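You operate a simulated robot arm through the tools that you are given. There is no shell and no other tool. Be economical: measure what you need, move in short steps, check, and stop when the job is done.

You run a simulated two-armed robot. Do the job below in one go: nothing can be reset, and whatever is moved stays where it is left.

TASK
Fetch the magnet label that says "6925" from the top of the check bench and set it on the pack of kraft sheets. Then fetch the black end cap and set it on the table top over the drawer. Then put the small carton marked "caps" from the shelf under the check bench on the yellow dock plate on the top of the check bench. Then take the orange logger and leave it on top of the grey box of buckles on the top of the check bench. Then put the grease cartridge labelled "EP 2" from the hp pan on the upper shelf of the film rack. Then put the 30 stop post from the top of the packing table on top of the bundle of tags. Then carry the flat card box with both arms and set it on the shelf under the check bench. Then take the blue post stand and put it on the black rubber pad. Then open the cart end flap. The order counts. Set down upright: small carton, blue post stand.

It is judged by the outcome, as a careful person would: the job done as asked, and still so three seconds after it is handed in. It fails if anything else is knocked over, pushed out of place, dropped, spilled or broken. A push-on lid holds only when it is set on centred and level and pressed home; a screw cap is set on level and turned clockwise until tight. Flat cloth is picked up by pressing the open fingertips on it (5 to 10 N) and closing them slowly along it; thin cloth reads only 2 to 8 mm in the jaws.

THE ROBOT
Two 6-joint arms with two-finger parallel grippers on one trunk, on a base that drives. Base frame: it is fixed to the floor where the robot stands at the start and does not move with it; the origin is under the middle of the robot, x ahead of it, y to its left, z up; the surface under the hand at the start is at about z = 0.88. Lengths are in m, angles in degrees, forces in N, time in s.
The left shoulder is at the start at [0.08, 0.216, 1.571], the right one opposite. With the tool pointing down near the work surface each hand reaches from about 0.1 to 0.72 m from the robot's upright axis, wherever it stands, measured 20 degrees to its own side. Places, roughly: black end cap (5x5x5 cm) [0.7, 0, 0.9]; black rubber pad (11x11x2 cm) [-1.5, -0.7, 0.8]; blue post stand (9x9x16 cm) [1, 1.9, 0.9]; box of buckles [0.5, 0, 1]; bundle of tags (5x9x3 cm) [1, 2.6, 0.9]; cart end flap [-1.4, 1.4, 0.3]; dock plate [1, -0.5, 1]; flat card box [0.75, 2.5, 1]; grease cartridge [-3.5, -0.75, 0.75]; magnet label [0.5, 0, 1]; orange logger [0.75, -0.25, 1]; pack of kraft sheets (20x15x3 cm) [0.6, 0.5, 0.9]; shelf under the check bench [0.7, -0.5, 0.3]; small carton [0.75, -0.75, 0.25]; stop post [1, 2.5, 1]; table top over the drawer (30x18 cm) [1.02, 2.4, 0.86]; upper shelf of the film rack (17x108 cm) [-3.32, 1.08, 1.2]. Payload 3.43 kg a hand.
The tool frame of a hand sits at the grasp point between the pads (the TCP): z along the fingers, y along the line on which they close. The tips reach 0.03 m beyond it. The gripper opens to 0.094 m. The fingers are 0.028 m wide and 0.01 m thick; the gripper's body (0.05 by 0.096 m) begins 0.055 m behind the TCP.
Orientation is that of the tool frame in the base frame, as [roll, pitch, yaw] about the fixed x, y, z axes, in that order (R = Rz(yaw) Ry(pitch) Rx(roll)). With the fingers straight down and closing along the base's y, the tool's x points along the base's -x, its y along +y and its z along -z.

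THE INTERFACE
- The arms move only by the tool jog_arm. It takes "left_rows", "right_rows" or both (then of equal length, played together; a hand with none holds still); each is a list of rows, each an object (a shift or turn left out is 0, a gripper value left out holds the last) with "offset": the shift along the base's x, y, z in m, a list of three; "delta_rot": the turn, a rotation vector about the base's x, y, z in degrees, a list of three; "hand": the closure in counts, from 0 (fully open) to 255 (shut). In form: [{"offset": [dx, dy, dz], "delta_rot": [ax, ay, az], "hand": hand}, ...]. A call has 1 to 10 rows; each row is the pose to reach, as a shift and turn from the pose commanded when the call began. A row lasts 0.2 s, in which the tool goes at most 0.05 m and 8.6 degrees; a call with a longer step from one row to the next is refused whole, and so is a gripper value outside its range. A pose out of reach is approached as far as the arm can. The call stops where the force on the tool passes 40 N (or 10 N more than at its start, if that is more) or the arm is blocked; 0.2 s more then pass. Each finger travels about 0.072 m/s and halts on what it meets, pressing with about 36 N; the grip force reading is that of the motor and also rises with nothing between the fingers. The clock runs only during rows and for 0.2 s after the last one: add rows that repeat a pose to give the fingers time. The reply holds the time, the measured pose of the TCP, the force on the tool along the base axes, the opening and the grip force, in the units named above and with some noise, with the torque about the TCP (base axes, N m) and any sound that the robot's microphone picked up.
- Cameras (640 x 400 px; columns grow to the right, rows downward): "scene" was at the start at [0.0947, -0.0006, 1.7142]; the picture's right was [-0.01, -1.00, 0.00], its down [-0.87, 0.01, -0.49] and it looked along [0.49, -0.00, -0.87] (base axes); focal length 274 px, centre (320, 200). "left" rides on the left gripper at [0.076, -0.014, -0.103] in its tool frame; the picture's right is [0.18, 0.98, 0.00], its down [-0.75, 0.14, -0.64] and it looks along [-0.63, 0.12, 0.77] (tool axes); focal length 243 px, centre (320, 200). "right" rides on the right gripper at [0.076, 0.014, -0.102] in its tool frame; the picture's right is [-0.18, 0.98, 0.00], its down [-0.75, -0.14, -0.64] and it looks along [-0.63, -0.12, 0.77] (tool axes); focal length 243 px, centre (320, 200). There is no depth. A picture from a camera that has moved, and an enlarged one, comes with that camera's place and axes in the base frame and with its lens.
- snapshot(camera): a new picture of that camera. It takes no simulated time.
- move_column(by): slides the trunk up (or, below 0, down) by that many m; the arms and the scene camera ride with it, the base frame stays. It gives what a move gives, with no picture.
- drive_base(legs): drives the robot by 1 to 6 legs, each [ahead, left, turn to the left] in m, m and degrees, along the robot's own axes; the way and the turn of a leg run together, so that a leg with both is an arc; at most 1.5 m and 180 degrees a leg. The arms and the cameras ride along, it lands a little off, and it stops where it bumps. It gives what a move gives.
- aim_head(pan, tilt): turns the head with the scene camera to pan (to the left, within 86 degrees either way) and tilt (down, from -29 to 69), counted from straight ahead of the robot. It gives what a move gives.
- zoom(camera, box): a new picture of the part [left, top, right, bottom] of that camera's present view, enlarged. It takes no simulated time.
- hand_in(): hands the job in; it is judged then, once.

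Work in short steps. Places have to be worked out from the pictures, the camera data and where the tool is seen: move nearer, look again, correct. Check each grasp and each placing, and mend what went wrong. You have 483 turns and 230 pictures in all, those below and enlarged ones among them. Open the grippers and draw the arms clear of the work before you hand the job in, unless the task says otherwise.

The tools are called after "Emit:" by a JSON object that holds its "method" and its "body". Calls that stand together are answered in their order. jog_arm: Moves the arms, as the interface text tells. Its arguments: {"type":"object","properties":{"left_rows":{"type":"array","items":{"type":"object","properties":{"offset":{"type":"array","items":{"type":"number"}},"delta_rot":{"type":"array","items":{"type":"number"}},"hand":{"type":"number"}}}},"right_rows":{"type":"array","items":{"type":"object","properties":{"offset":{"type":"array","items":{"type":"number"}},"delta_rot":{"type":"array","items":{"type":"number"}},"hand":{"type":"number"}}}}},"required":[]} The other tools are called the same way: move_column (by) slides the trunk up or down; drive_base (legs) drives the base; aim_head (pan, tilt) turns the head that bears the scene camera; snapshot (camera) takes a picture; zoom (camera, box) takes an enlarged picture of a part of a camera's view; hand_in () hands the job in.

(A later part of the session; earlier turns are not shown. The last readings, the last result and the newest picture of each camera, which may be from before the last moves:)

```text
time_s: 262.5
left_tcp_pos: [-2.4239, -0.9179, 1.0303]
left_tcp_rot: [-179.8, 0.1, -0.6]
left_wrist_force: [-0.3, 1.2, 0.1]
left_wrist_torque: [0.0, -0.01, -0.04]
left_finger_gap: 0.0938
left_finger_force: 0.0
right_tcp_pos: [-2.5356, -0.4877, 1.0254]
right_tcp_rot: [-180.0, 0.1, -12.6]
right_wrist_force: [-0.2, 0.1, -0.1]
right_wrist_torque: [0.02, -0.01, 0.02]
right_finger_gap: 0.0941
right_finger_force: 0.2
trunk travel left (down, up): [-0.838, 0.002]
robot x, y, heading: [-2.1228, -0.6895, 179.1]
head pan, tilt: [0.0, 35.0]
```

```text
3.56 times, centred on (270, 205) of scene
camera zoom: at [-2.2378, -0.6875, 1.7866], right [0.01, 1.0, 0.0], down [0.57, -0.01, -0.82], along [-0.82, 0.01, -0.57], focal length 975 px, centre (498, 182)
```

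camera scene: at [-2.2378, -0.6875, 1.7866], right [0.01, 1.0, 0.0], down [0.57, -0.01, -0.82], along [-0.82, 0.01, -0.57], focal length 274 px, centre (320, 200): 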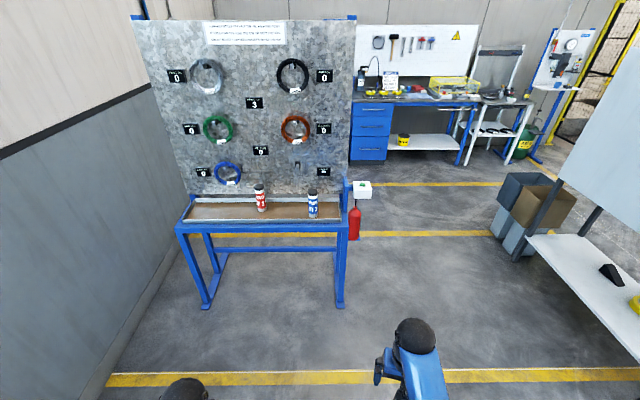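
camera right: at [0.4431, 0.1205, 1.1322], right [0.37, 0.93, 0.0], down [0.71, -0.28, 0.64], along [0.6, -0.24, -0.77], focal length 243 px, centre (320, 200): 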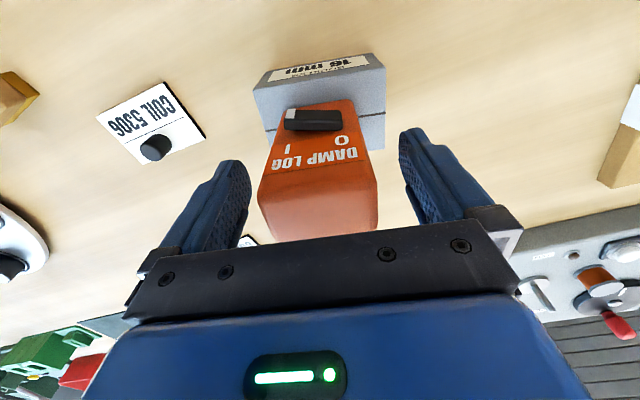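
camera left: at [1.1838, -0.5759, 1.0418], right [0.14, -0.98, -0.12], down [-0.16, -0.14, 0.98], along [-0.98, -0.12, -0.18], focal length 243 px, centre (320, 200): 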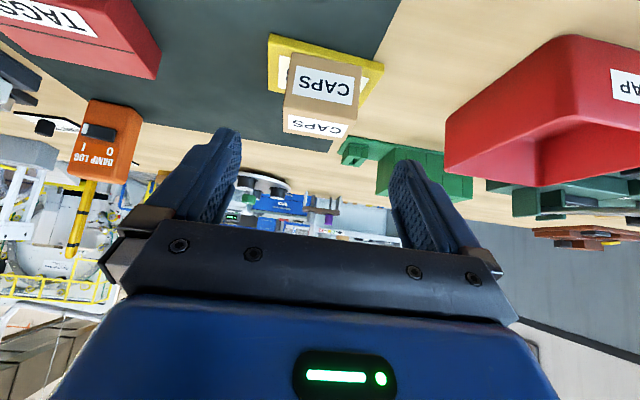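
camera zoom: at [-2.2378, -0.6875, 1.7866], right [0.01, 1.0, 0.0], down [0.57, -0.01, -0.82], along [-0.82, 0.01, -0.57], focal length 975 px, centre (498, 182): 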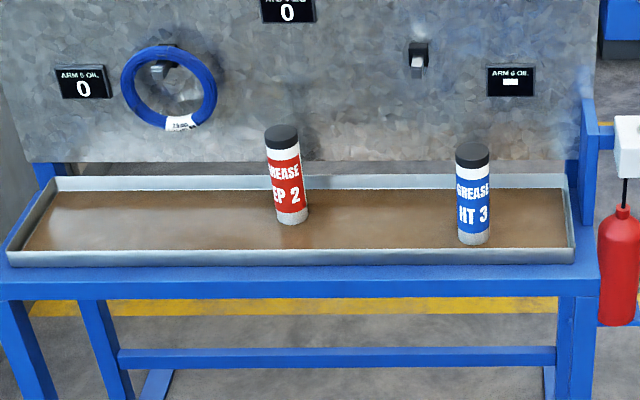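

The red "EP 2" cartridge stands at about [-3.615, -1.035], pan z≈0.75, height ≈0.18. I'll grip it with the left tool horizontal. Lower the trunk 0.3, slide left 0.13 and tilt the left tool to ~80–90°.

Emit:
{"method": "move_column", "body": {"by": -0.3}}

Emit:
{"method": "jog_arm", "body": {"left_rows": [{"offset": [0, 0, 0.02], "delta_rot": [0, 8, 0]}, {"offset": [0, 0, 0.04], "delta_rot": [0, 16, 0]}, {"offset": [0, 0, 0.06], "delta_rot": [0, 24, 0]}, {"offset": [0, 0, 0.08], "delta_rot": [0, 32, 0]}, {"offset": [0, 0, 0.1], "delta_rot": [0, 40, 0]}, {"offset": [0, 0, 0.12], "delta_rot": [0, 48, 0]}, {"offset": [0, 0, 0.13], "delta_rot": [0, 56, 0]}, {"offset": [0, 0, 0.13], "delta_rot": [0, 64, 0]}, {"offset": [0, 0, 0.13], "delta_rot": [0, 72, 0]}, {"offset": [0, 0, 0.13], "delta_rot": [0, 80, 0]}]}}

Emit:
{"method": "drive_base", "body": {"legs": [[0.5, 0.13, 0.9]]}}

Emit:
{"method": "snapshot", "body": {"camera": "left"}}

```text
time_s: 265.5
left_tcp_pos: [-2.4225, -0.9179, 0.7282]
left_tcp_rot: [-179.8, 0.0, -0.6]
left_wrist_force: [-0.7, 0.4, 0.0]
left_wrist_torque: [0.01, -0.01, -0.06]
left_finger_gap: 0.0943
left_finger_force: 0.0
right_tcp_pos: [-2.534, -0.4868, 0.7267]
right_tcp_rot: [-179.9, 0.2, -12.7]
right_wrist_force: [0.4, 0.6, 0.1]
right_wrist_torque: [-0.02, -0.01, 0.04]
right_finger_gap: 0.0941
right_finger_force: 0.1
trunk travel left (down, up): [-0.538, 0.302]
robot x, y, heading: [-2.1164, -0.6924, 179.2]
head pan, tilt: [0.0, 35.0]
```

```text
time_s: 267.4
left_tcp_pos: [-2.478, -0.8854, 0.8938]
left_tcp_rot: [164.1, 73.5, -26.8]
left_wrist_force: [-0.5, 0.2, 1.6]
left_wrist_torque: [0.01, 0.02, -0.01]
left_finger_gap: 0.094
left_finger_force: 0.0
left hand out of reach, approached as far as the arm can: row 4, 5, 6, 7, 8
right_tcp_pos: [-2.5352, -0.4871, 0.7272]
right_tcp_rot: [-179.9, 0.0, -12.6]
right_wrist_force: [-0.4, -0.6, 0.1]
right_wrist_torque: [-0.01, 0.02, 0.02]
right_finger_gap: 0.094
right_finger_force: 0.0
trunk travel left (down, up): [-0.538, 0.302]
robot x, y, heading: [-2.1165, -0.691, 179.4]
head pan, tilt: [0.0, 35.0]
stopped in row 9 (left hand): the arm was blocked; the commanded pose is now the measured one
```

```text
time_s: 270.4
left_tcp_pos: [-2.9842, -1.0149, 0.8926]
left_tcp_rot: [164.4, 73.4, -25.8]
left_wrist_force: [-1.1, 0.5, -0.2]
left_wrist_torque: [0.0, 0.0, -0.02]
left_finger_gap: 0.0939
left_finger_force: 0.0
right_tcp_pos: [-3.0458, -0.6187, 0.726]
right_tcp_rot: [-179.9, 0.1, -11.9]
right_wrist_force: [0.0, 0.0, 0.4]
right_wrist_torque: [0.02, 0.02, 0.03]
right_finger_gap: 0.0942
right_finger_force: 0.0
trunk travel left (down, up): [-0.538, 0.302]
robot x, y, heading: [-2.6231, -0.8152, 179.9]
head pan, tilt: [0.0, 35.0]
```

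```text
155 pictures are left
camera left: at [-2.8635, -1.0291, 0.8461], right [-0.14, -0.99, -0.1], down [0.39, -0.15, 0.91], along [-0.91, 0.09, 0.4], focal length 243 px, centre (320, 200)
```

left: 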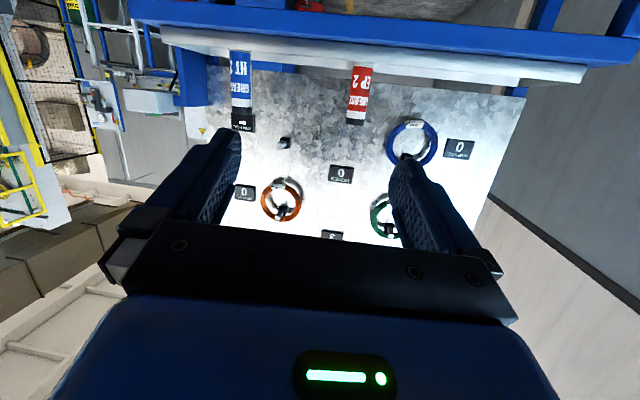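

The tilt got blocked close to the body, leaving a slightly skewed pose. I extend the hand forward and correct the skew (≈+4.4° about x, +9.5° about z).

Emit:
{"method": "jog_arm", "body": {"left_rows": [{"offset": [-0.04, 0, 0]}, {"offset": [-0.08, 0, 0], "delta_rot": [2.2, 0, 4.7]}, {"offset": [-0.12, 0, 0], "delta_rot": [4.4, 0, 9.5]}, {"offset": [-0.12, 0, 0], "delta_rot": [4.4, 0, 9.5]}]}}

Emit:
{"method": "snapshot", "body": {"camera": "scene"}}

```text
time_s: 271.4
left_tcp_pos: [-3.1041, -1.0175, 0.892]
left_tcp_rot: [179.8, 74.5, -1.4]
left_wrist_force: [0.7, -0.4, 0.0]
left_wrist_torque: [0.01, 0.04, -0.01]
left_finger_gap: 0.0938
left_finger_force: 0.1
right_tcp_pos: [-3.0452, -0.6183, 0.7268]
right_tcp_rot: [-179.9, 0.0, -12.0]
right_wrist_force: [0.4, 0.1, 0.0]
right_wrist_torque: [0.02, -0.03, -0.02]
right_finger_gap: 0.0938
right_finger_force: 0.2
trunk travel left (down, up): [-0.538, 0.302]
robot x, y, heading: [-2.6285, -0.8164, 180.2]
head pan, tilt: [0.0, 35.0]
```

```text
154 pictures are left
camera scene: at [-2.7454, -0.8142, 1.4867], right [0.0, 1.0, 0.0], down [0.57, 0.0, -0.82], along [-0.82, 0.0, -0.57], focal length 274 px, centre (320, 200)
```

scene: 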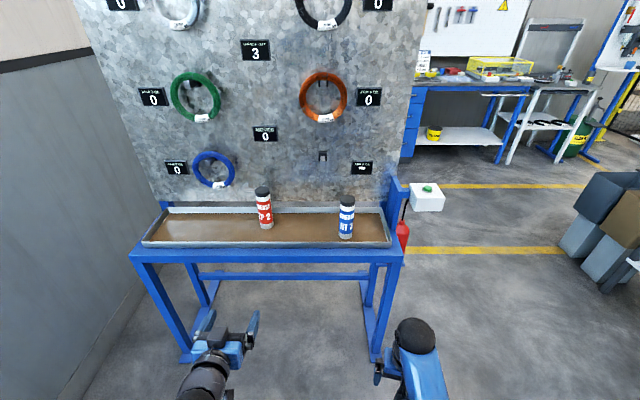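

Pose good (74.5° tilt). I pull the right hand back a bit and drive ahead 0.2.

Emit:
{"method": "jog_arm", "body": {"right_rows": [{"offset": [0.04, 0, 0]}, {"offset": [0.08, 0, 0]}, {"offset": [0.11, 0, 0]}]}}

Emit:
{"method": "drive_base", "body": {"legs": [[0.2, 0, 0]]}}

Emit:
{"method": "snapshot", "body": {"camera": "left"}}

Emit:
{"method": "zoom", "body": {"camera": "scene", "box": [200, 180, 400, 320]}}

```text
time_s: 272.2
left_tcp_pos: [-3.1033, -1.0181, 0.8923]
left_tcp_rot: [179.9, 74.4, -1.3]
left_wrist_force: [-0.2, -0.3, 1.0]
left_wrist_torque: [-0.03, -0.04, 0.01]
left_finger_gap: 0.0943
left_finger_force: 0.1
right_tcp_pos: [-2.9367, -0.6178, 0.726]
right_tcp_rot: [-179.8, 0.1, -12.0]
right_wrist_force: [1.2, 1.0, 0.1]
right_wrist_torque: [0.01, 0.0, -0.02]
right_finger_gap: 0.0942
right_finger_force: 0.1
trunk travel left (down, up): [-0.538, 0.302]
robot x, y, heading: [-2.6241, -0.8146, -180.1]
head pan, tilt: [0.0, 35.0]
```

```text
time_s: 273.8
left_tcp_pos: [-3.3006, -1.0156, 0.8914]
left_tcp_rot: [179.9, 74.4, -1.5]
left_wrist_force: [-0.2, -1.0, -0.1]
left_wrist_torque: [0.01, 0.01, 0.01]
left_finger_gap: 0.0941
left_finger_force: 0.0
right_tcp_pos: [-3.1323, -0.6158, 0.7249]
right_tcp_rot: [-179.9, 0.0, -12.2]
right_wrist_force: [0.0, -0.4, 0.8]
right_wrist_torque: [0.02, -0.05, 0.01]
right_finger_gap: 0.094
right_finger_force: 0.0
trunk travel left (down, up): [-0.538, 0.302]
robot x, y, heading: [-2.8244, -0.8178, 179.9]
head pan, tilt: [0.0, 35.0]
```

```text
153 pictures are left
camera left: at [-3.1805, -1.006, 0.8445], right [0.02, -0.98, -0.18], down [0.41, -0.15, 0.9], along [-0.91, -0.09, 0.4], focal length 243 px, centre (320, 200)
```

left: 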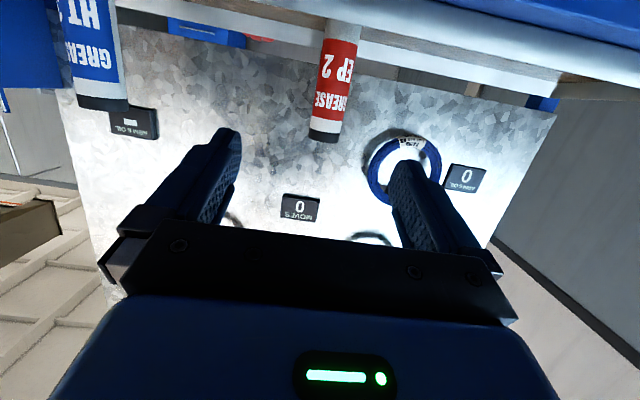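

```text
2.86 times, centred on (300, 250) of scene
camera zoom: at [-2.9418, -0.8133, 1.4867], right [0.0, 1.0, 0.0], down [0.57, 0.0, -0.82], along [-0.82, 0.0, -0.57], focal length 784 px, centre (377, 57)
```

zoom: 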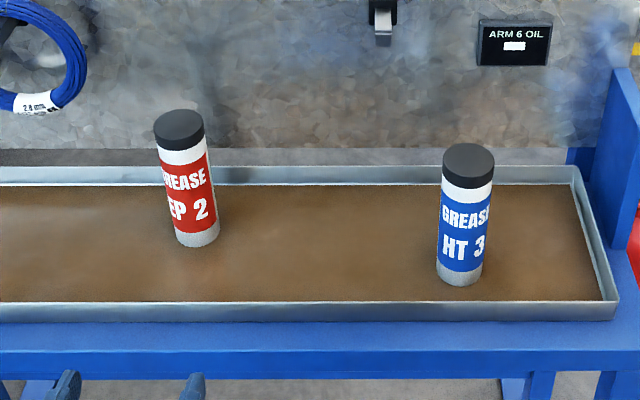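

Triangulated: cartridge at [-3.624, -1.039], base z≈0.731, top 0.915, Ø≈5.2 cm. I set y and z (0.835), drive ahead 0.15, then check.

Emit:
{"method": "jog_arm", "body": {"left_rows": [{"offset": [0, -0.012, -0.03]}, {"offset": [0, -0.023, -0.056]}]}}

Emit:
{"method": "drive_base", "body": {"legs": [[0.15, 0, 0]]}}

Emit:
{"method": "snapshot", "body": {"camera": "left"}}

Emit:
{"method": "snapshot", "body": {"camera": "scene"}}

```text
time_s: 274.4
left_tcp_pos: [-3.3022, -1.0404, 0.8349]
left_tcp_rot: [179.8, 74.4, -1.9]
left_wrist_force: [0.4, 0.2, 0.7]
left_wrist_torque: [0.0, 0.03, -0.01]
left_finger_gap: 0.0941
left_finger_force: 0.0
right_tcp_pos: [-3.1333, -0.6165, 0.7253]
right_tcp_rot: [-179.9, 0.0, -12.2]
right_wrist_force: [-0.4, 0.5, -0.9]
right_wrist_torque: [-0.01, 0.0, -0.02]
right_finger_gap: 0.094
right_finger_force: 0.1
trunk travel left (down, up): [-0.538, 0.302]
robot x, y, heading: [-2.8231, -0.8119, 179.9]
head pan, tilt: [0.0, 35.0]
```

```text
time_s: 275.8
left_tcp_pos: [-3.4476, -1.0403, 0.8357]
left_tcp_rot: [179.9, 74.5, -1.5]
left_wrist_force: [0.9, -0.4, -0.3]
left_wrist_torque: [-0.04, -0.04, 0.03]
left_finger_gap: 0.0943
left_finger_force: 0.1
right_tcp_pos: [-3.2818, -0.6165, 0.7255]
right_tcp_rot: [-179.9, 0.1, -12.2]
right_wrist_force: [-0.6, -0.1, 0.0]
right_wrist_torque: [0.01, 0.02, 0.02]
right_finger_gap: 0.0939
right_finger_force: 0.0
trunk travel left (down, up): [-0.538, 0.302]
robot x, y, heading: [-2.9719, -0.8162, 179.5]
head pan, tilt: [0.0, 35.0]
```

```text
151 pictures are left
camera left: at [-3.3292, -1.0311, 0.7883], right [0.02, -0.98, -0.18], down [0.41, -0.15, 0.9], along [-0.91, -0.1, 0.4], focal length 243 px, centre (320, 200)
```

left: 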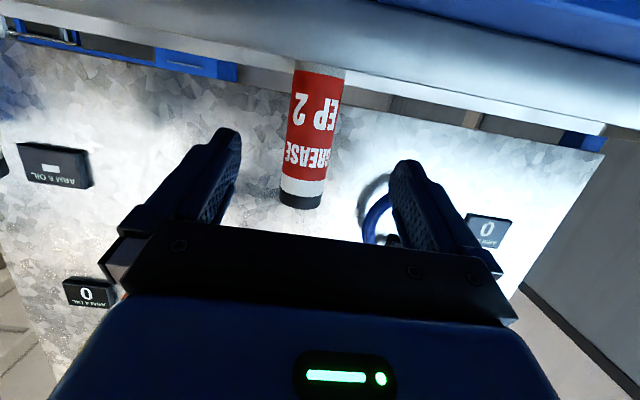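

```text
150 pictures are left
camera scene: at [-3.0898, -0.8132, 1.4868], right [0.0, 1.0, 0.0], down [0.57, 0.0, -0.82], along [-0.82, 0.0, -0.57], focal length 274 px, centre (320, 200)
```

scene: 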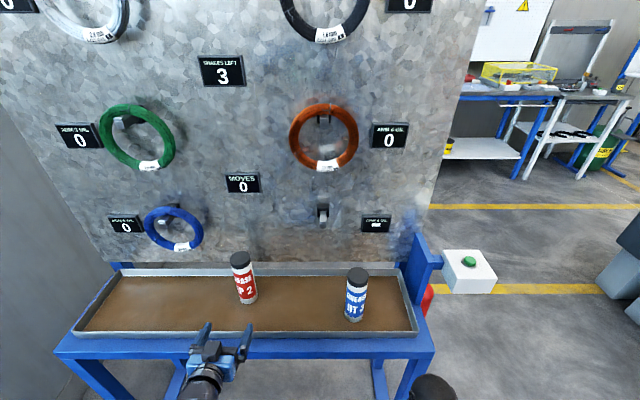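

Aligned (y −1.04). Advance the hand 0.175 along −x and close.

Emit:
{"method": "jog_arm", "body": {"left_rows": [{"offset": [-0.045, -0.001, 0]}, {"offset": [-0.09, -0.001, 0]}, {"offset": [-0.135, -0.001, 0]}, {"offset": [-0.165, -0.001, 0]}, {"offset": [-0.175, -0.001, 0]}]}}

Emit:
{"method": "snapshot", "body": {"camera": "left"}}

```text
time_s: 276.8
left_tcp_pos: [-3.6035, -1.041, 0.8314]
left_tcp_rot: [-179.5, 73.6, -1.0]
left_wrist_force: [0.3, -0.4, -1.0]
left_wrist_torque: [0.03, -0.02, 0.01]
left_finger_gap: 0.0942
left_finger_force: 0.0
right_tcp_pos: [-3.2808, -0.6165, 0.7254]
right_tcp_rot: [-179.9, 0.2, -12.0]
right_wrist_force: [0.3, 0.0, 0.8]
right_wrist_torque: [0.0, -0.02, 0.02]
right_finger_gap: 0.0939
right_finger_force: 0.1
trunk travel left (down, up): [-0.538, 0.302]
robot x, y, heading: [-2.9691, -0.8138, 179.9]
head pan, tilt: [0.0, 35.0]
stopped in row 5 (left hand): the force on the tool passed its limit at 104 N (the readings are from after the stop); the commanded pose is now the measured one
```

```text
149 pictures are left
camera left: at [-3.4827, -1.032, 0.7863], right [0.03, -0.98, -0.18], down [0.4, -0.15, 0.9], along [-0.92, -0.1, 0.39], focal length 243 px, centre (320, 200)
```

left: 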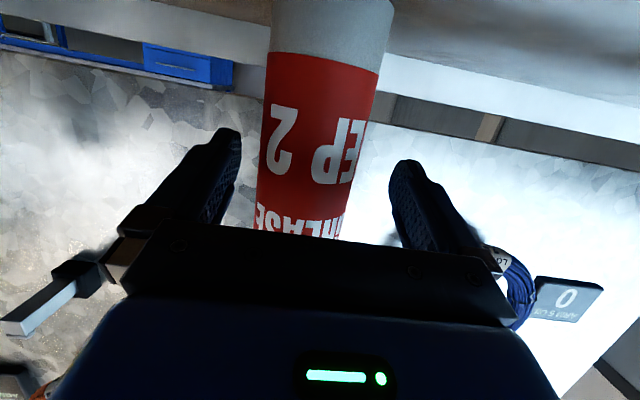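

The underside (camera) touched the pan rim. I back off 1 cm, raise 3.5 cm, and check before advancing again.

Emit:
{"method": "jog_arm", "body": {"left_rows": [{"offset": [0.012, 0, 0]}, {"offset": [0.012, 0, 0.02]}, {"offset": [0.012, 0, 0.04]}]}}

Emit:
{"method": "snapshot", "body": {"camera": "scene"}}

Emit:
{"method": "snapshot", "body": {"camera": "left"}}

```text
time_s: 277.6
left_tcp_pos: [-3.5946, -1.0438, 0.8702]
left_tcp_rot: [-179.4, 73.5, -0.9]
left_wrist_force: [-0.2, -0.6, 0.0]
left_wrist_torque: [0.0, -0.01, -0.01]
left_finger_gap: 0.0941
left_finger_force: 0.0
right_tcp_pos: [-3.283, -0.6162, 0.7265]
right_tcp_rot: [-179.9, 0.0, -12.0]
right_wrist_force: [-0.1, 0.6, 0.4]
right_wrist_torque: [-0.01, -0.02, -0.02]
right_finger_gap: 0.094
right_finger_force: 0.1
trunk travel left (down, up): [-0.538, 0.302]
robot x, y, heading: [-2.9754, -0.8123, -180.1]
head pan, tilt: [0.0, 35.0]
```

```text
148 pictures are left
camera scene: at [-3.0921, -0.8135, 1.4865], right [0.0, 1.0, 0.0], down [0.57, 0.0, -0.82], along [-0.82, 0.0, -0.57], focal length 274 px, centre (320, 200)
```

scene: 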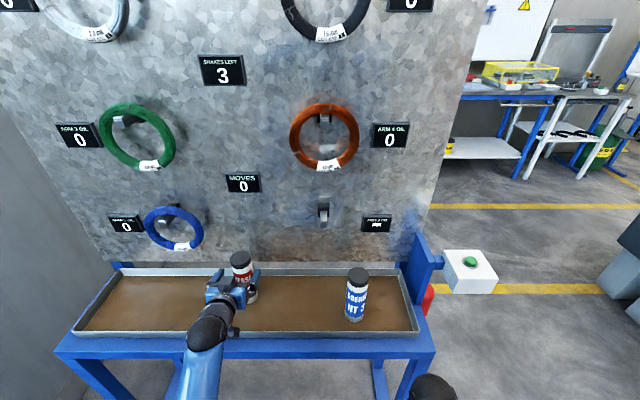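

```text
147 pictures are left
camera left: at [-3.4734, -1.0335, 0.825], right [0.03, -0.98, -0.18], down [0.4, -0.15, 0.9], along [-0.92, -0.1, 0.39], focal length 243 px, centre (320, 200)
```

left: 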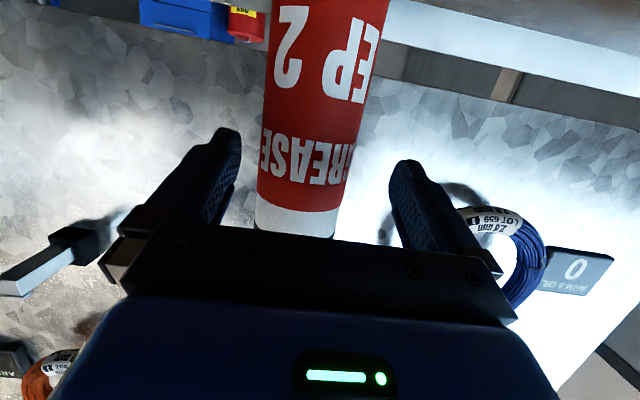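

Pan and cartridges unmoved. Advance 3 cm, adjust y +3 mm, and close.

Emit:
{"method": "jog_arm", "body": {"left_rows": [{"offset": [-0.015, 0.003, 0]}, {"offset": [-0.029, 0.003, 0]}, {"offset": [-0.029, 0.003, 0], "hand": 120}, {"offset": [-0.029, 0.003, 0], "hand": 255}, {"offset": [-0.029, 0.003, 0], "hand": 255}, {"offset": [-0.029, 0.003, 0], "hand": 255}, {"offset": [-0.029, 0.003, 0], "hand": 255}]}}

```text
time_s: 279.2
left_tcp_pos: [-3.6226, -1.0406, 0.87]
left_tcp_rot: [-179.5, 73.6, -1.0]
left_wrist_force: [0.8, 2.4, 0.6]
left_wrist_torque: [0.08, 0.0, 0.0]
left_finger_gap: 0.0586
left_finger_force: 35.7
right_tcp_pos: [-3.2832, -0.6161, 0.7257]
right_tcp_rot: [-179.9, 0.1, -12.0]
right_wrist_force: [-0.8, -0.5, 0.7]
right_wrist_torque: [-0.01, 0.03, -0.03]
right_finger_gap: 0.094
right_finger_force: 0.1
trunk travel left (down, up): [-0.538, 0.302]
robot x, y, heading: [-2.9724, -0.8123, -179.9]
head pan, tilt: [0.0, 35.0]
```

Gripped (59 mm). Lift 8 cm and drive back.

Emit:
{"method": "jog_arm", "body": {"left_rows": [{"offset": [0, 0, 0.03]}, {"offset": [0.01, 0, 0.06]}, {"offset": [0.03, 0, 0.08]}, {"offset": [0.07, 0, 0.09]}]}}

Emit:
{"method": "drive_base", "body": {"legs": [[-0.6, 0, 0]]}}

Emit:
{"method": "snapshot", "body": {"camera": "scene"}}

```text
time_s: 280.2
left_tcp_pos: [-3.5521, -1.038, 0.9605]
left_tcp_rot: [-179.4, 73.6, -0.8]
left_wrist_force: [0.0, -0.5, -3.9]
left_wrist_torque: [-0.02, 0.01, 0.02]
left_finger_gap: 0.0579
left_finger_force: 35.9
right_tcp_pos: [-3.2822, -0.6172, 0.7261]
right_tcp_rot: [-179.9, 0.1, -12.0]
right_wrist_force: [-0.5, 0.7, -0.4]
right_wrist_torque: [-0.02, -0.02, 0.03]
right_finger_gap: 0.0938
right_finger_force: 0.1
trunk travel left (down, up): [-0.538, 0.302]
robot x, y, heading: [-2.9713, -0.8143, 179.9]
head pan, tilt: [0.0, 35.0]
```

```text
time_s: 283.6
left_tcp_pos: [-2.9539, -1.0383, 0.9592]
left_tcp_rot: [-179.4, 73.5, -1.0]
left_wrist_force: [-0.4, 0.1, -4.9]
left_wrist_torque: [-0.03, 0.0, 0.02]
left_finger_gap: 0.058
left_finger_force: 35.8
right_tcp_pos: [-2.6814, -0.617, 0.7257]
right_tcp_rot: [-179.7, 0.0, -12.0]
right_wrist_force: [-0.2, -0.4, 0.1]
right_wrist_torque: [-0.03, -0.01, -0.02]
right_finger_gap: 0.094
right_finger_force: 0.2
trunk travel left (down, up): [-0.538, 0.302]
robot x, y, heading: [-2.3709, -0.812, 179.9]
head pan, tilt: [0.0, 35.0]
```

```text
146 pictures are left
camera scene: at [-2.4915, -0.814, 1.4865], right [0.0, 1.0, 0.0], down [0.57, 0.0, -0.82], along [-0.82, 0.0, -0.57], focal length 274 px, centre (320, 200)
```

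scene: 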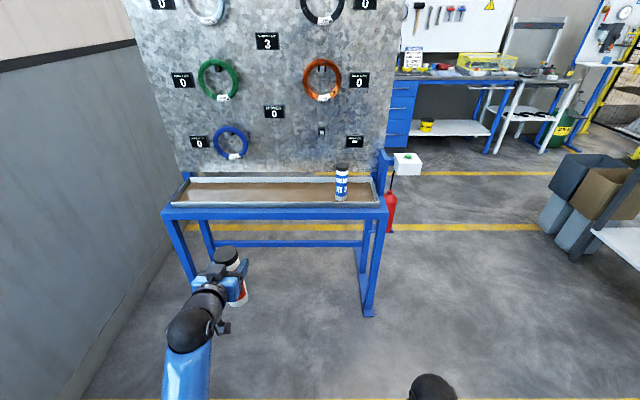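

Held well. Turn to face +y, drive along the corridor to y≈2.2, then turn to face the rack (−y).

Emit:
{"method": "drive_base", "body": {"legs": [[0, 0, -90], [1.5, 0, 0], [1.5, 0, 0], [0, 0, 90], [0, 0, 90]]}}

Emit:
{"method": "aim_head", "body": {"pan": -40, "tilt": 30}}

Emit:
{"method": "snapshot", "body": {"camera": "scene"}}

```text
time_s: 309.4
left_tcp_pos: [-2.1059, 1.5677, 0.9591]
left_tcp_rot: [-179.3, 73.5, 82.3]
left_wrist_force: [0.0, 0.2, -4.3]
left_wrist_torque: [0.02, 0.0, 0.0]
left_finger_gap: 0.0581
left_finger_force: 36.2
right_tcp_pos: [-2.4905, 1.8873, 0.7248]
right_tcp_rot: [-179.9, 0.0, 71.3]
right_wrist_force: [-0.9, 0.2, 0.0]
right_wrist_torque: [0.0, 0.01, 0.0]
right_finger_gap: 0.094
right_finger_force: 0.0
trunk travel left (down, up): [-0.538, 0.302]
robot x, y, heading: [-2.2635, 2.171, -97.0]
head pan, tilt: [0.0, 35.0]
```

```text
time_s: 310.5
left_tcp_pos: [-2.1058, 1.5682, 0.9583]
left_tcp_rot: [-179.4, 73.5, 82.4]
left_wrist_force: [-0.6, 0.4, -5.3]
left_wrist_torque: [-0.01, -0.01, -0.01]
left_finger_gap: 0.0578
left_finger_force: 35.4
right_tcp_pos: [-2.4917, 1.8877, 0.7254]
right_tcp_rot: [-179.8, 0.0, 71.2]
right_wrist_force: [-0.8, 0.2, 0.0]
right_wrist_torque: [0.0, 0.0, 0.0]
right_finger_gap: 0.0942
right_finger_force: 0.2
trunk travel left (down, up): [-0.538, 0.302]
robot x, y, heading: [-2.2582, 2.174, -96.7]
head pan, tilt: [-40.0, 30.0]
```

```text
145 pictures are left
camera scene: at [-2.3306, 2.0804, 1.4943], right [-0.69, 0.73, 0.0], down [0.36, 0.34, -0.87], along [-0.63, -0.59, -0.5], focal length 274 px, centre (320, 200)
```

scene: 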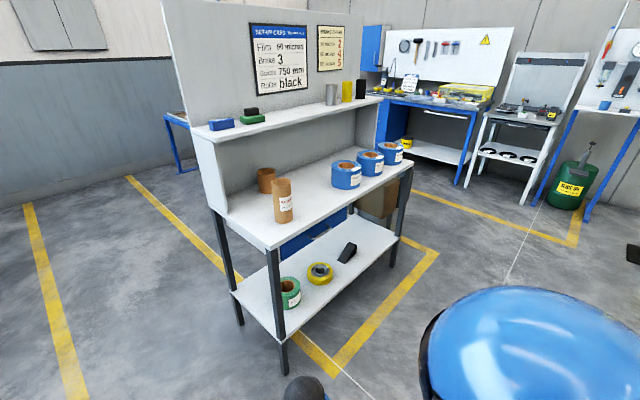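

Straighten (+7°), then slide right to x≈−3.43 so the left hand faces the free middle of the upper shelf; raise the trunk.

Emit:
{"method": "drive_base", "body": {"legs": [[0, 0, 6.8], [0, -1.17, 0]]}}

Emit:
{"method": "move_column", "body": {"by": 0.3}}

Emit:
{"method": "jog_arm", "body": {"left_rows": [{"offset": [0, 0, 0.04]}, {"offset": [0, 0, 0.08]}, {"offset": [0, 0, 0.12]}, {"offset": [0, 0, 0.14]}]}}

Emit:
{"method": "aim_head", "body": {"pan": 15, "tilt": 35}}

Emit:
{"method": "snapshot", "body": {"camera": "scene"}}

Emit:
{"method": "snapshot", "body": {"camera": "left"}}

```text
time_s: 317.0
left_tcp_pos: [-3.2089, 1.5929, 0.9584]
left_tcp_rot: [-179.4, 73.5, 88.5]
left_wrist_force: [-0.4, -0.3, -4.1]
left_wrist_torque: [-0.04, -0.03, -0.02]
left_finger_gap: 0.0576
left_finger_force: 35.8
right_tcp_pos: [-3.6268, 1.8703, 0.7249]
right_tcp_rot: [-179.9, 0.0, 77.4]
right_wrist_force: [0.4, 0.4, 0.1]
right_wrist_torque: [0.0, 0.0, 0.01]
right_finger_gap: 0.0938
right_finger_force: 0.0
trunk travel left (down, up): [-0.538, 0.302]
robot x, y, heading: [-3.4305, 2.1767, -90.7]
head pan, tilt: [-40.0, 30.0]
```

```text
time_s: 320.0
left_tcp_pos: [-3.2089, 1.5951, 1.2578]
left_tcp_rot: [-179.4, 73.6, 88.5]
left_wrist_force: [-0.6, -0.2, -4.5]
left_wrist_torque: [0.01, 0.0, 0.0]
left_finger_gap: 0.0578
left_finger_force: 36.1
right_tcp_pos: [-3.6281, 1.8716, 1.0257]
right_tcp_rot: [-179.8, 0.0, 77.4]
right_wrist_force: [0.3, -0.2, 0.0]
right_wrist_torque: [0.02, 0.02, -0.03]
right_finger_gap: 0.0937
right_finger_force: 0.0
trunk travel left (down, up): [-0.838, 0.002]
robot x, y, heading: [-3.4276, 2.1818, -90.6]
head pan, tilt: [-40.0, 30.0]
```

```text
time_s: 321.0
left_tcp_pos: [-3.2076, 1.5922, 1.3992]
left_tcp_rot: [-179.5, 73.5, 88.6]
left_wrist_force: [-0.5, 0.8, -3.9]
left_wrist_torque: [-0.01, -0.01, -0.02]
left_finger_gap: 0.0576
left_finger_force: 36.5
right_tcp_pos: [-3.6267, 1.8699, 1.0254]
right_tcp_rot: [-179.8, 0.1, 77.4]
right_wrist_force: [-0.3, 1.3, 0.4]
right_wrist_torque: [0.02, 0.01, 0.04]
right_finger_gap: 0.0942
right_finger_force: 0.1
trunk travel left (down, up): [-0.838, 0.002]
robot x, y, heading: [-3.4315, 2.1788, -90.6]
head pan, tilt: [-40.0, 30.0]
```

```text
time_s: 322.2
left_tcp_pos: [-3.2076, 1.5911, 1.399]
left_tcp_rot: [-179.3, 73.4, 88.5]
left_wrist_force: [-0.1, 0.2, -5.0]
left_wrist_torque: [0.0, -0.01, 0.01]
left_finger_gap: 0.0577
left_finger_force: 35.8
right_tcp_pos: [-3.6258, 1.8701, 1.0258]
right_tcp_rot: [-179.9, -0.1, 77.4]
right_wrist_force: [-0.2, -0.4, 0.8]
right_wrist_torque: [0.0, 0.0, 0.02]
right_finger_gap: 0.0942
right_finger_force: 0.0
trunk travel left (down, up): [-0.838, 0.002]
robot x, y, heading: [-3.4251, 2.1789, -90.6]
head pan, tilt: [15.0, 35.0]
```

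```text
144 pictures are left
camera scene: at [-3.4061, 2.0623, 1.7865], right [-0.97, -0.25, 0.0], down [-0.14, 0.56, -0.82], along [0.2, -0.79, -0.57], focal length 274 px, centre (320, 200)
```

scene: 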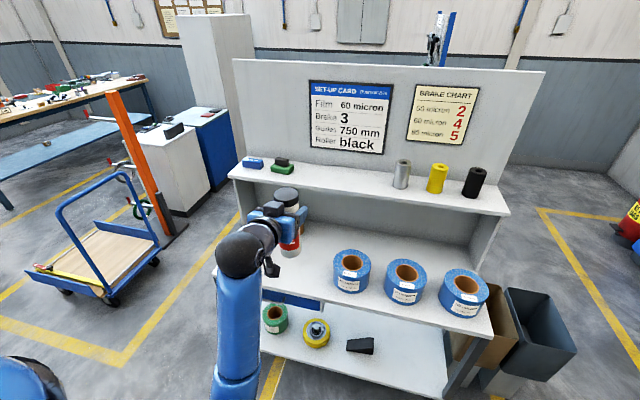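

```text
143 pictures are left
camera left: at [-3.2171, 1.7108, 1.353], right [0.98, 0.02, -0.18], down [0.16, 0.4, 0.9], along [0.09, -0.92, 0.39], focal length 243 px, centre (320, 200)
```

left: 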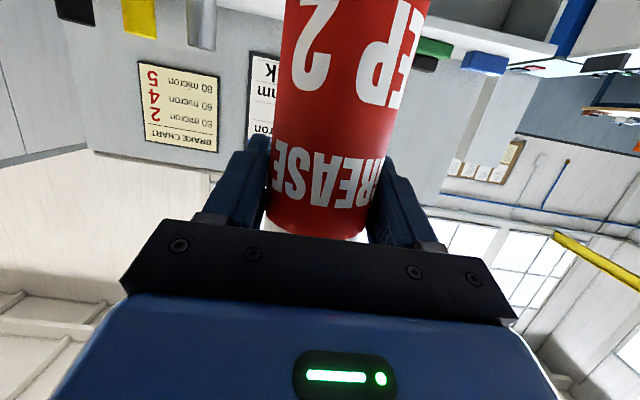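

Shelf's free middle is between x −3.04 and −3.47; target [-3.25, 1.09]. Drive ahead 0.33 and 0.045 right, cartridge bottom at z≈1.26.

Emit:
{"method": "drive_base", "body": {"legs": [[0.33, -0.045, 0.5]]}}

Emit:
{"method": "snapshot", "body": {"camera": "scene"}}

```text
time_s: 324.4
left_tcp_pos: [-3.2455, 1.2695, 1.3999]
left_tcp_rot: [-179.4, 73.6, 89.1]
left_wrist_force: [0.4, 0.5, -4.6]
left_wrist_torque: [0.04, 0.02, -0.04]
left_finger_gap: 0.0575
left_finger_force: 36.1
right_tcp_pos: [-3.6681, 1.5433, 1.0255]
right_tcp_rot: [-179.9, 0.2, 78.1]
right_wrist_force: [-0.5, 0.1, 1.1]
right_wrist_torque: [-0.06, 0.02, -0.01]
right_finger_gap: 0.0941
right_finger_force: 0.1
trunk travel left (down, up): [-0.838, 0.002]
robot x, y, heading: [-3.4753, 1.8501, -90.1]
head pan, tilt: [15.0, 35.0]
```

```text
142 pictures are left
camera scene: at [-3.4499, 1.7385, 1.7869], right [-0.97, -0.26, 0.0], down [-0.15, 0.55, -0.82], along [0.21, -0.79, -0.57], focal length 274 px, centre (320, 200)
```

scene: 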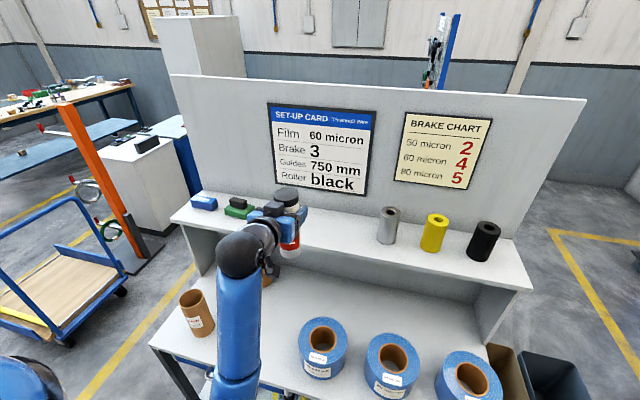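

Zoom to measure the shelf edge and spot.

Emit:
{"method": "zoom", "body": {"camera": "scene", "box": [160, 180, 540, 300]}}

```text
1.68 times, centred on (350, 240) of scene
camera zoom: at [-3.4499, 1.7385, 1.7869], right [-0.97, -0.26, 0.0], down [-0.15, 0.55, -0.82], along [0.21, -0.79, -0.57], focal length 462 px, centre (270, 133)
```

zoom: 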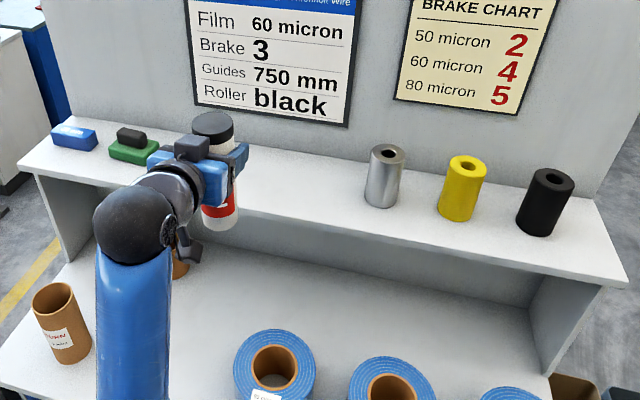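

Shelf confirmed: z=1.20, y 0.995–1.166. Extend the hand to y≈1.085 and lower to just above.

Emit:
{"method": "jog_arm", "body": {"left_rows": [{"offset": [0, -0.045, 0]}, {"offset": [0, -0.09, 0]}, {"offset": [0, -0.135, 0]}, {"offset": [0, -0.17, -0.01]}, {"offset": [0, -0.184, -0.03]}, {"offset": [0, -0.184, -0.045]}]}}

Emit:
{"method": "zoom", "body": {"camera": "scene", "box": [160, 150, 400, 300]}}

```text
time_s: 325.8
left_tcp_pos: [-3.2457, 1.0824, 1.354]
left_tcp_rot: [-179.4, 73.6, 89.2]
left_wrist_force: [-0.4, -0.2, -4.6]
left_wrist_torque: [-0.01, 0.01, 0.0]
left_finger_gap: 0.058
left_finger_force: 36.0
right_tcp_pos: [-3.6691, 1.5381, 1.0256]
right_tcp_rot: [-179.8, 0.0, 78.1]
right_wrist_force: [-1.6, 0.6, -0.2]
right_wrist_torque: [0.02, 0.01, -0.04]
right_finger_gap: 0.0941
right_finger_force: 0.0
trunk travel left (down, up): [-0.838, 0.002]
robot x, y, heading: [-3.4704, 1.852, -90.0]
head pan, tilt: [15.0, 35.0]
```

```text
2.67 times, centred on (280, 225) of scene
camera zoom: at [-3.4502, 1.7349, 1.7866], right [-0.97, -0.26, 0.0], down [-0.15, 0.55, -0.82], along [0.21, -0.79, -0.57], focal length 731 px, centre (427, 133)
```

zoom: 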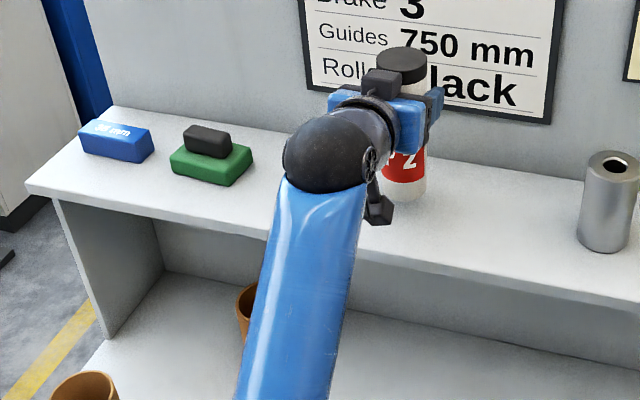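

Lower in small steps to contact.

Emit:
{"method": "jog_arm", "body": {"left_rows": [{"offset": [0, 0, -0.006]}, {"offset": [0, 0, -0.01]}, {"offset": [0, 0, -0.013]}, {"offset": [0, 0, -0.015]}]}}

```text
time_s: 326.8
left_tcp_pos: [-3.2462, 1.0816, 1.3378]
left_tcp_rot: [-179.5, 73.4, 89.1]
left_wrist_force: [0.8, -0.3, -4.4]
left_wrist_torque: [-0.01, -0.01, -0.01]
left_finger_gap: 0.0579
left_finger_force: 35.9
right_tcp_pos: [-3.669, 1.5389, 1.0249]
right_tcp_rot: [-179.8, 0.1, 78.1]
right_wrist_force: [0.5, 0.4, 0.4]
right_wrist_torque: [0.02, 0.03, 0.04]
right_finger_gap: 0.0941
right_finger_force: 0.1
trunk travel left (down, up): [-0.838, 0.002]
robot x, y, heading: [-3.4754, 1.8508, -89.9]
head pan, tilt: [15.0, 35.0]
```

Emit:
{"method": "jog_arm", "body": {"left_rows": [{"offset": [0, 0, -0.002]}, {"offset": [0, 0, -0.004]}, {"offset": [0, 0, -0.006]}]}}

```text
time_s: 327.6
left_tcp_pos: [-3.2464, 1.0822, 1.3316]
left_tcp_rot: [-179.4, 73.3, 89.2]
left_wrist_force: [-0.4, -0.4, -4.0]
left_wrist_torque: [0.01, 0.02, -0.01]
left_finger_gap: 0.0577
left_finger_force: 36.1
right_tcp_pos: [-3.668, 1.5389, 1.0241]
right_tcp_rot: [-179.8, 0.0, 78.1]
right_wrist_force: [-0.4, 0.0, -0.2]
right_wrist_torque: [-0.05, -0.01, 0.01]
right_finger_gap: 0.0939
right_finger_force: 0.0
trunk travel left (down, up): [-0.838, 0.002]
robot x, y, heading: [-3.4732, 1.851, -89.7]
head pan, tilt: [15.0, 35.0]
```

Emit:
{"method": "jog_arm", "body": {"left_rows": [{"offset": [0, 0, -0.002]}, {"offset": [0, 0, -0.004]}, {"offset": [0, 0, -0.006]}]}}

Emit:
{"method": "zoom", "body": {"camera": "scene", "box": [240, 150, 360, 260]}}

```text
time_s: 328.4
left_tcp_pos: [-3.2468, 1.0806, 1.3267]
left_tcp_rot: [-179.5, 73.5, 89.2]
left_wrist_force: [-0.7, -0.3, -4.0]
left_wrist_torque: [0.0, 0.0, 0.03]
left_finger_gap: 0.0579
left_finger_force: 36.5
right_tcp_pos: [-3.6684, 1.5393, 1.0252]
right_tcp_rot: [-179.7, 0.0, 78.1]
right_wrist_force: [0.7, 0.9, 0.1]
right_wrist_torque: [0.0, 0.03, 0.02]
right_finger_gap: 0.0941
right_finger_force: 0.1
trunk travel left (down, up): [-0.838, 0.002]
robot x, y, heading: [-3.4708, 1.8479, -90.0]
head pan, tilt: [15.0, 35.0]
```

```text
3.64 times, centred on (300, 205) of scene
camera zoom: at [-3.4504, 1.7341, 1.7865], right [-0.97, -0.26, 0.0], down [-0.15, 0.55, -0.82], along [0.21, -0.79, -0.57], focal length 997 px, centre (393, 182)
```

zoom: 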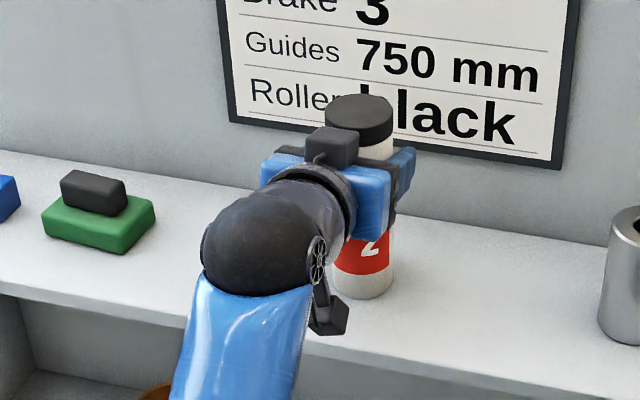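

Looks nearly touching. Continue.

Emit:
{"method": "jog_arm", "body": {"left_rows": [{"offset": [0, 0, -0.002]}, {"offset": [0, 0, -0.004]}, {"offset": [0, 0, -0.006]}]}}

```text
time_s: 329.2
left_tcp_pos: [-3.2464, 1.0841, 1.3259]
left_tcp_rot: [-179.7, 74.2, 88.9]
left_wrist_force: [2.0, -8.4, 19.6]
left_wrist_torque: [-0.41, -0.16, -0.02]
left_finger_gap: 0.0575
left_finger_force: 36.2
right_tcp_pos: [-3.6685, 1.5407, 1.026]
right_tcp_rot: [-179.9, 0.1, 78.1]
right_wrist_force: [-0.1, -0.4, -0.4]
right_wrist_torque: [-0.03, 0.0, 0.02]
right_finger_gap: 0.094
right_finger_force: 0.0
trunk travel left (down, up): [-0.838, 0.002]
robot x, y, heading: [-3.4714, 1.85, -89.9]
head pan, tilt: [15.0, 35.0]
```

Contact. Ease 4 mm up, open, and retract straight back.

Emit:
{"method": "jog_arm", "body": {"left_rows": [{"offset": [0, 0, 0.004]}, {"offset": [0, 0, 0.004], "hand": 110}, {"offset": [0, 0, 0.004], "hand": 50}, {"offset": [0, 0, 0.004], "hand": 0}, {"offset": [0, 0, 0.004], "hand": 0}, {"offset": [0, 0.03, 0.008], "hand": 0}, {"offset": [0, 0.07, 0.018], "hand": 0}, {"offset": [0, 0.11, 0.025], "hand": 0}, {"offset": [0, 0.15, 0.03], "hand": 0}]}}

Emit:
{"method": "snapshot", "body": {"camera": "scene"}}

```text
time_s: 331.2
left_tcp_pos: [-3.246, 1.2335, 1.3529]
left_tcp_rot: [-179.5, 73.5, 89.0]
left_wrist_force: [0.0, 0.1, -0.4]
left_wrist_torque: [0.04, -0.02, 0.0]
left_finger_gap: 0.0939
left_finger_force: 0.0
right_tcp_pos: [-3.6681, 1.5413, 1.0248]
right_tcp_rot: [-179.9, 0.0, 78.0]
right_wrist_force: [0.5, -0.4, -0.9]
right_wrist_torque: [0.0, 0.04, 0.03]
right_finger_gap: 0.094
right_finger_force: 0.2
trunk travel left (down, up): [-0.838, 0.002]
robot x, y, heading: [-3.4665, 1.8494, -90.4]
head pan, tilt: [15.0, 35.0]
```

```text
138 pictures are left
camera scene: at [-3.4505, 1.7366, 1.7867], right [-0.97, -0.26, 0.0], down [-0.15, 0.55, -0.82], along [0.21, -0.79, -0.57], focal length 274 px, centre (320, 200)
```

scene: 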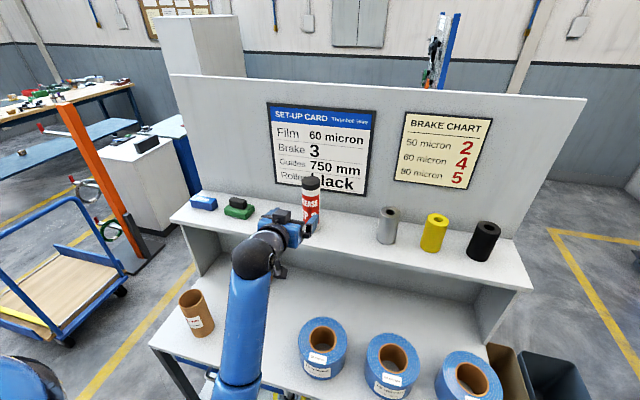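

Cartridge stands on the upper shelf. Back out and untilt the left hand.

Emit:
{"method": "drive_base", "body": {"legs": [[-0.45, 0, 0]]}}

Emit:
{"method": "jog_arm", "body": {"left_rows": [{"offset": [0, 0, -0.03], "delta_rot": [8, 0, 0]}, {"offset": [0, 0, -0.07], "delta_rot": [16, 0, 0]}, {"offset": [0, 0, -0.11], "delta_rot": [24, 0, 0]}, {"offset": [0, 0, -0.15], "delta_rot": [32, 0, 0]}, {"offset": [0, 0, -0.19], "delta_rot": [40, 0, 0]}, {"offset": [0, 0, -0.23], "delta_rot": [48, 0, 0]}, {"offset": [0, 0, -0.27], "delta_rot": [56, 0, 0]}, {"offset": [0, 0, -0.31], "delta_rot": [64, 0, 0]}, {"offset": [0, 0, -0.34], "delta_rot": [73, 0, 0]}]}}

```text
time_s: 333.9
left_tcp_pos: [-3.246, 1.676, 1.3499]
left_tcp_rot: [-179.6, 73.3, 89.0]
left_wrist_force: [-0.1, -0.7, -0.4]
left_wrist_torque: [0.02, 0.01, 0.01]
left_finger_gap: 0.0938
left_finger_force: 0.1
right_tcp_pos: [-3.6691, 1.9859, 1.0244]
right_tcp_rot: [-179.8, 0.0, 77.9]
right_wrist_force: [-0.1, -0.2, -0.9]
right_wrist_torque: [0.0, 0.01, 0.04]
right_finger_gap: 0.0939
right_finger_force: 0.0
trunk travel left (down, up): [-0.838, 0.002]
robot x, y, heading: [-3.4736, 2.2994, -89.9]
head pan, tilt: [15.0, 35.0]
```

```text
refused: row 9 steps farther than a row can; nothing moved
```

Emit:
{"method": "jog_arm", "body": {"left_rows": [{"offset": [0, 0, -0.03], "delta_rot": [8, 0, 0]}, {"offset": [0, 0, -0.07], "delta_rot": [16, 0, 0]}, {"offset": [0, 0, -0.11], "delta_rot": [24, 0, 0]}, {"offset": [0, 0, -0.15], "delta_rot": [32, 0, 0]}, {"offset": [0, 0, -0.19], "delta_rot": [40, 0, 0]}, {"offset": [0, 0, -0.23], "delta_rot": [48, 0, 0]}, {"offset": [0, 0, -0.27], "delta_rot": [56, 0, 0]}, {"offset": [0, 0, -0.31], "delta_rot": [64, 0, 0]}, {"offset": [0, 0.03, -0.34], "delta_rot": [72, 0, 0]}, {"offset": [0, 0.06, -0.34], "delta_rot": [73.4, 0, 0]}]}}

```text
time_s: 336.1
left_tcp_pos: [-3.2493, 1.7415, 1.0131]
left_tcp_rot: [-178.5, 0.1, 89.7]
left_wrist_force: [-0.3, 0.0, 0.6]
left_wrist_torque: [0.0, 0.0, 0.02]
left_finger_gap: 0.0941
left_finger_force: 0.2
right_tcp_pos: [-3.6707, 1.9896, 1.0258]
right_tcp_rot: [-180.0, 0.1, 78.0]
right_wrist_force: [-0.3, 0.7, -0.1]
right_wrist_torque: [-0.01, 0.01, -0.01]
right_finger_gap: 0.0938
right_finger_force: 0.1
trunk travel left (down, up): [-0.838, 0.002]
robot x, y, heading: [-3.4766, 2.2955, -90.5]
head pan, tilt: [15.0, 35.0]
```

Straighten the right hand's yaw, then drive back round to the wall side of the packing table.

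Emit:
{"method": "jog_arm", "body": {"left_rows": [{"delta_rot": [0, -1.5, 0]}, {"delta_rot": [0, -1.5, 0]}], "right_rows": [{"delta_rot": [0, 0, 6]}, {"delta_rot": [0, 0, 12]}]}}

Emit:
{"method": "drive_base", "body": {"legs": [[0, 1.0, 0.5], [0, 1.05, 0], [0, 1.0, 0], [-1.2, 0, 0]]}}

```text
time_s: 336.7
left_tcp_pos: [-3.2486, 1.739, 1.0125]
left_tcp_rot: [-179.9, 0.1, 89.7]
left_wrist_force: [-0.3, 0.4, -0.5]
left_wrist_torque: [0.0, -0.02, 0.02]
left_finger_gap: 0.0938
left_finger_force: 0.1
right_tcp_pos: [-3.6693, 1.9868, 1.0251]
right_tcp_rot: [-180.0, 0.1, 90.0]
right_wrist_force: [-0.4, -0.4, -0.1]
right_wrist_torque: [0.01, -0.04, 0.0]
right_finger_gap: 0.0942
right_finger_force: 0.1
trunk travel left (down, up): [-0.838, 0.002]
robot x, y, heading: [-3.4717, 2.2968, -90.1]
head pan, tilt: [15.0, 35.0]
```

```text
time_s: 357.4
left_tcp_pos: [-0.1774, 2.9351, 1.0118]
left_tcp_rot: [180.0, -0.1, 90.5]
left_wrist_force: [1.0, 0.5, -0.8]
left_wrist_torque: [0.01, -0.01, -0.02]
left_finger_gap: 0.0944
left_finger_force: 0.0
right_tcp_pos: [-0.6017, 3.1779, 1.0246]
right_tcp_rot: [-179.9, 0.0, 90.6]
right_wrist_force: [0.1, -1.1, -0.4]
right_wrist_torque: [0.02, 0.0, -0.02]
right_finger_gap: 0.0939
right_finger_force: 0.0
trunk travel left (down, up): [-0.838, 0.002]
robot x, y, heading: [-0.4063, 3.4918, -89.5]
head pan, tilt: [15.0, 35.0]
```

Emit:
{"method": "drive_base", "body": {"legs": [[0, 1.1, 0], [0, 1.1, 0], [0, 0, -90.5], [0, 0.9, 0]]}}

Emit:
{"method": "aim_head", "body": {"pan": 0, "tilt": 48}}

Emit:
{"method": "snapshot", "body": {"camera": "scene"}}

```text
time_s: 376.5
left_tcp_pos: [1.2119, 2.4261, 1.0136]
left_tcp_rot: [179.9, 0.1, -1.0]
left_wrist_force: [0.5, 0.6, 0.1]
left_wrist_torque: [-0.04, 0.01, -0.02]
left_finger_gap: 0.0936
left_finger_force: 0.0
right_tcp_pos: [1.466, 2.8438, 1.025]
right_tcp_rot: [-179.9, 0.1, -0.8]
right_wrist_force: [-0.5, -1.3, 0.6]
right_wrist_torque: [0.0, -0.01, 0.01]
right_finger_gap: 0.0939
right_finger_force: 0.1
trunk travel left (down, up): [-0.838, 0.002]
robot x, y, heading: [1.7717, 2.6431, 179.2]
head pan, tilt: [15.0, 35.0]
```

```text
time_s: 377.2
left_tcp_pos: [1.2123, 2.4261, 1.0123]
left_tcp_rot: [-180.0, 0.1, -1.1]
left_wrist_force: [-0.9, -0.1, -0.1]
left_wrist_torque: [0.03, 0.01, 0.02]
left_finger_gap: 0.0939
left_finger_force: 0.0
right_tcp_pos: [1.4661, 2.843, 1.0238]
right_tcp_rot: [-179.9, 0.1, -0.8]
right_wrist_force: [-0.9, -0.9, 0.0]
right_wrist_torque: [0.01, 0.02, 0.03]
right_finger_gap: 0.0942
right_finger_force: 0.0
trunk travel left (down, up): [-0.838, 0.002]
robot x, y, heading: [1.7761, 2.6392, 179.3]
head pan, tilt: [0.0, 48.0]
```

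```text
137 pictures are left
camera scene: at [1.6633, 2.6437, 1.7676], right [0.01, 1.0, 0.0], down [0.74, -0.01, -0.67], along [-0.67, 0.01, -0.74], focal length 274 px, centre (320, 200)
```

scene: 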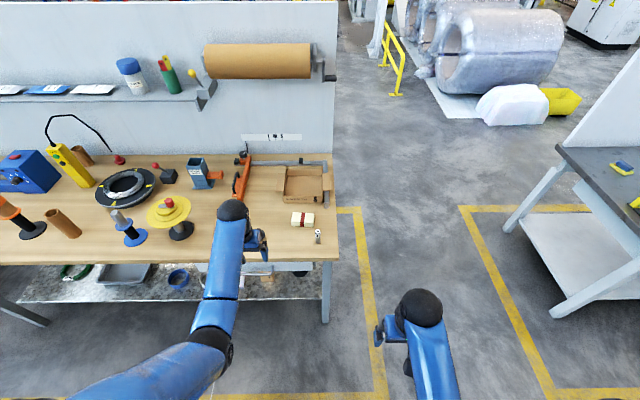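

Zoom on the tags and the post; also retract the left hand.

Emit:
{"method": "zoom", "body": {"camera": "scene", "box": [220, 140, 350, 260]}}

Emit:
{"method": "jog_arm", "body": {"left_rows": [{"offset": [0.045, 0, 0]}, {"offset": [0.09, 0, 0]}, {"offset": [0.135, 0, 0]}, {"offset": [0.18, 0, 0]}, {"offset": [0.22, 0, 0]}]}}

```text
3.33 times, centred on (285, 200) of scene
camera zoom: at [1.6633, 2.6437, 1.7676], right [0.01, 1.0, 0.0], down [0.74, -0.01, -0.67], along [-0.67, 0.01, -0.74], focal length 914 px, centre (437, 200)
```

zoom: 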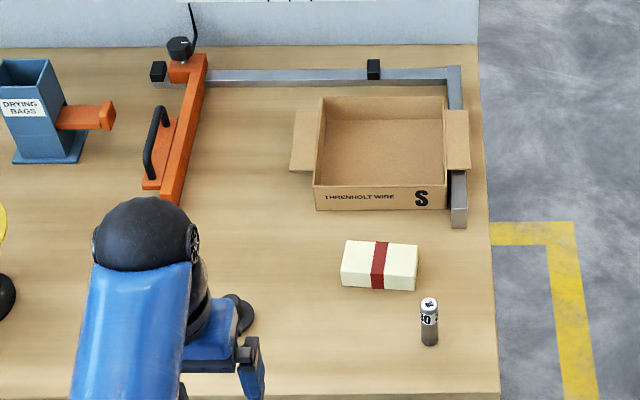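

```text
time_s: 378.4
left_tcp_pos: [1.4338, 2.4249, 1.0148]
left_tcp_rot: [-180.0, 0.2, -1.2]
left_wrist_force: [0.5, 0.2, 0.1]
left_wrist_torque: [0.01, -0.02, -0.01]
left_finger_gap: 0.0937
left_finger_force: 0.0
right_tcp_pos: [1.4682, 2.8421, 1.0258]
right_tcp_rot: [-179.8, 0.1, -0.9]
right_wrist_force: [0.8, 0.4, 0.0]
right_wrist_torque: [0.0, -0.01, -0.02]
right_finger_gap: 0.0939
right_finger_force: 0.0
trunk travel left (down, up): [-0.838, 0.002]
robot x, y, heading: [1.7734, 2.6421, 179.2]
head pan, tilt: [0.0, 48.0]
```

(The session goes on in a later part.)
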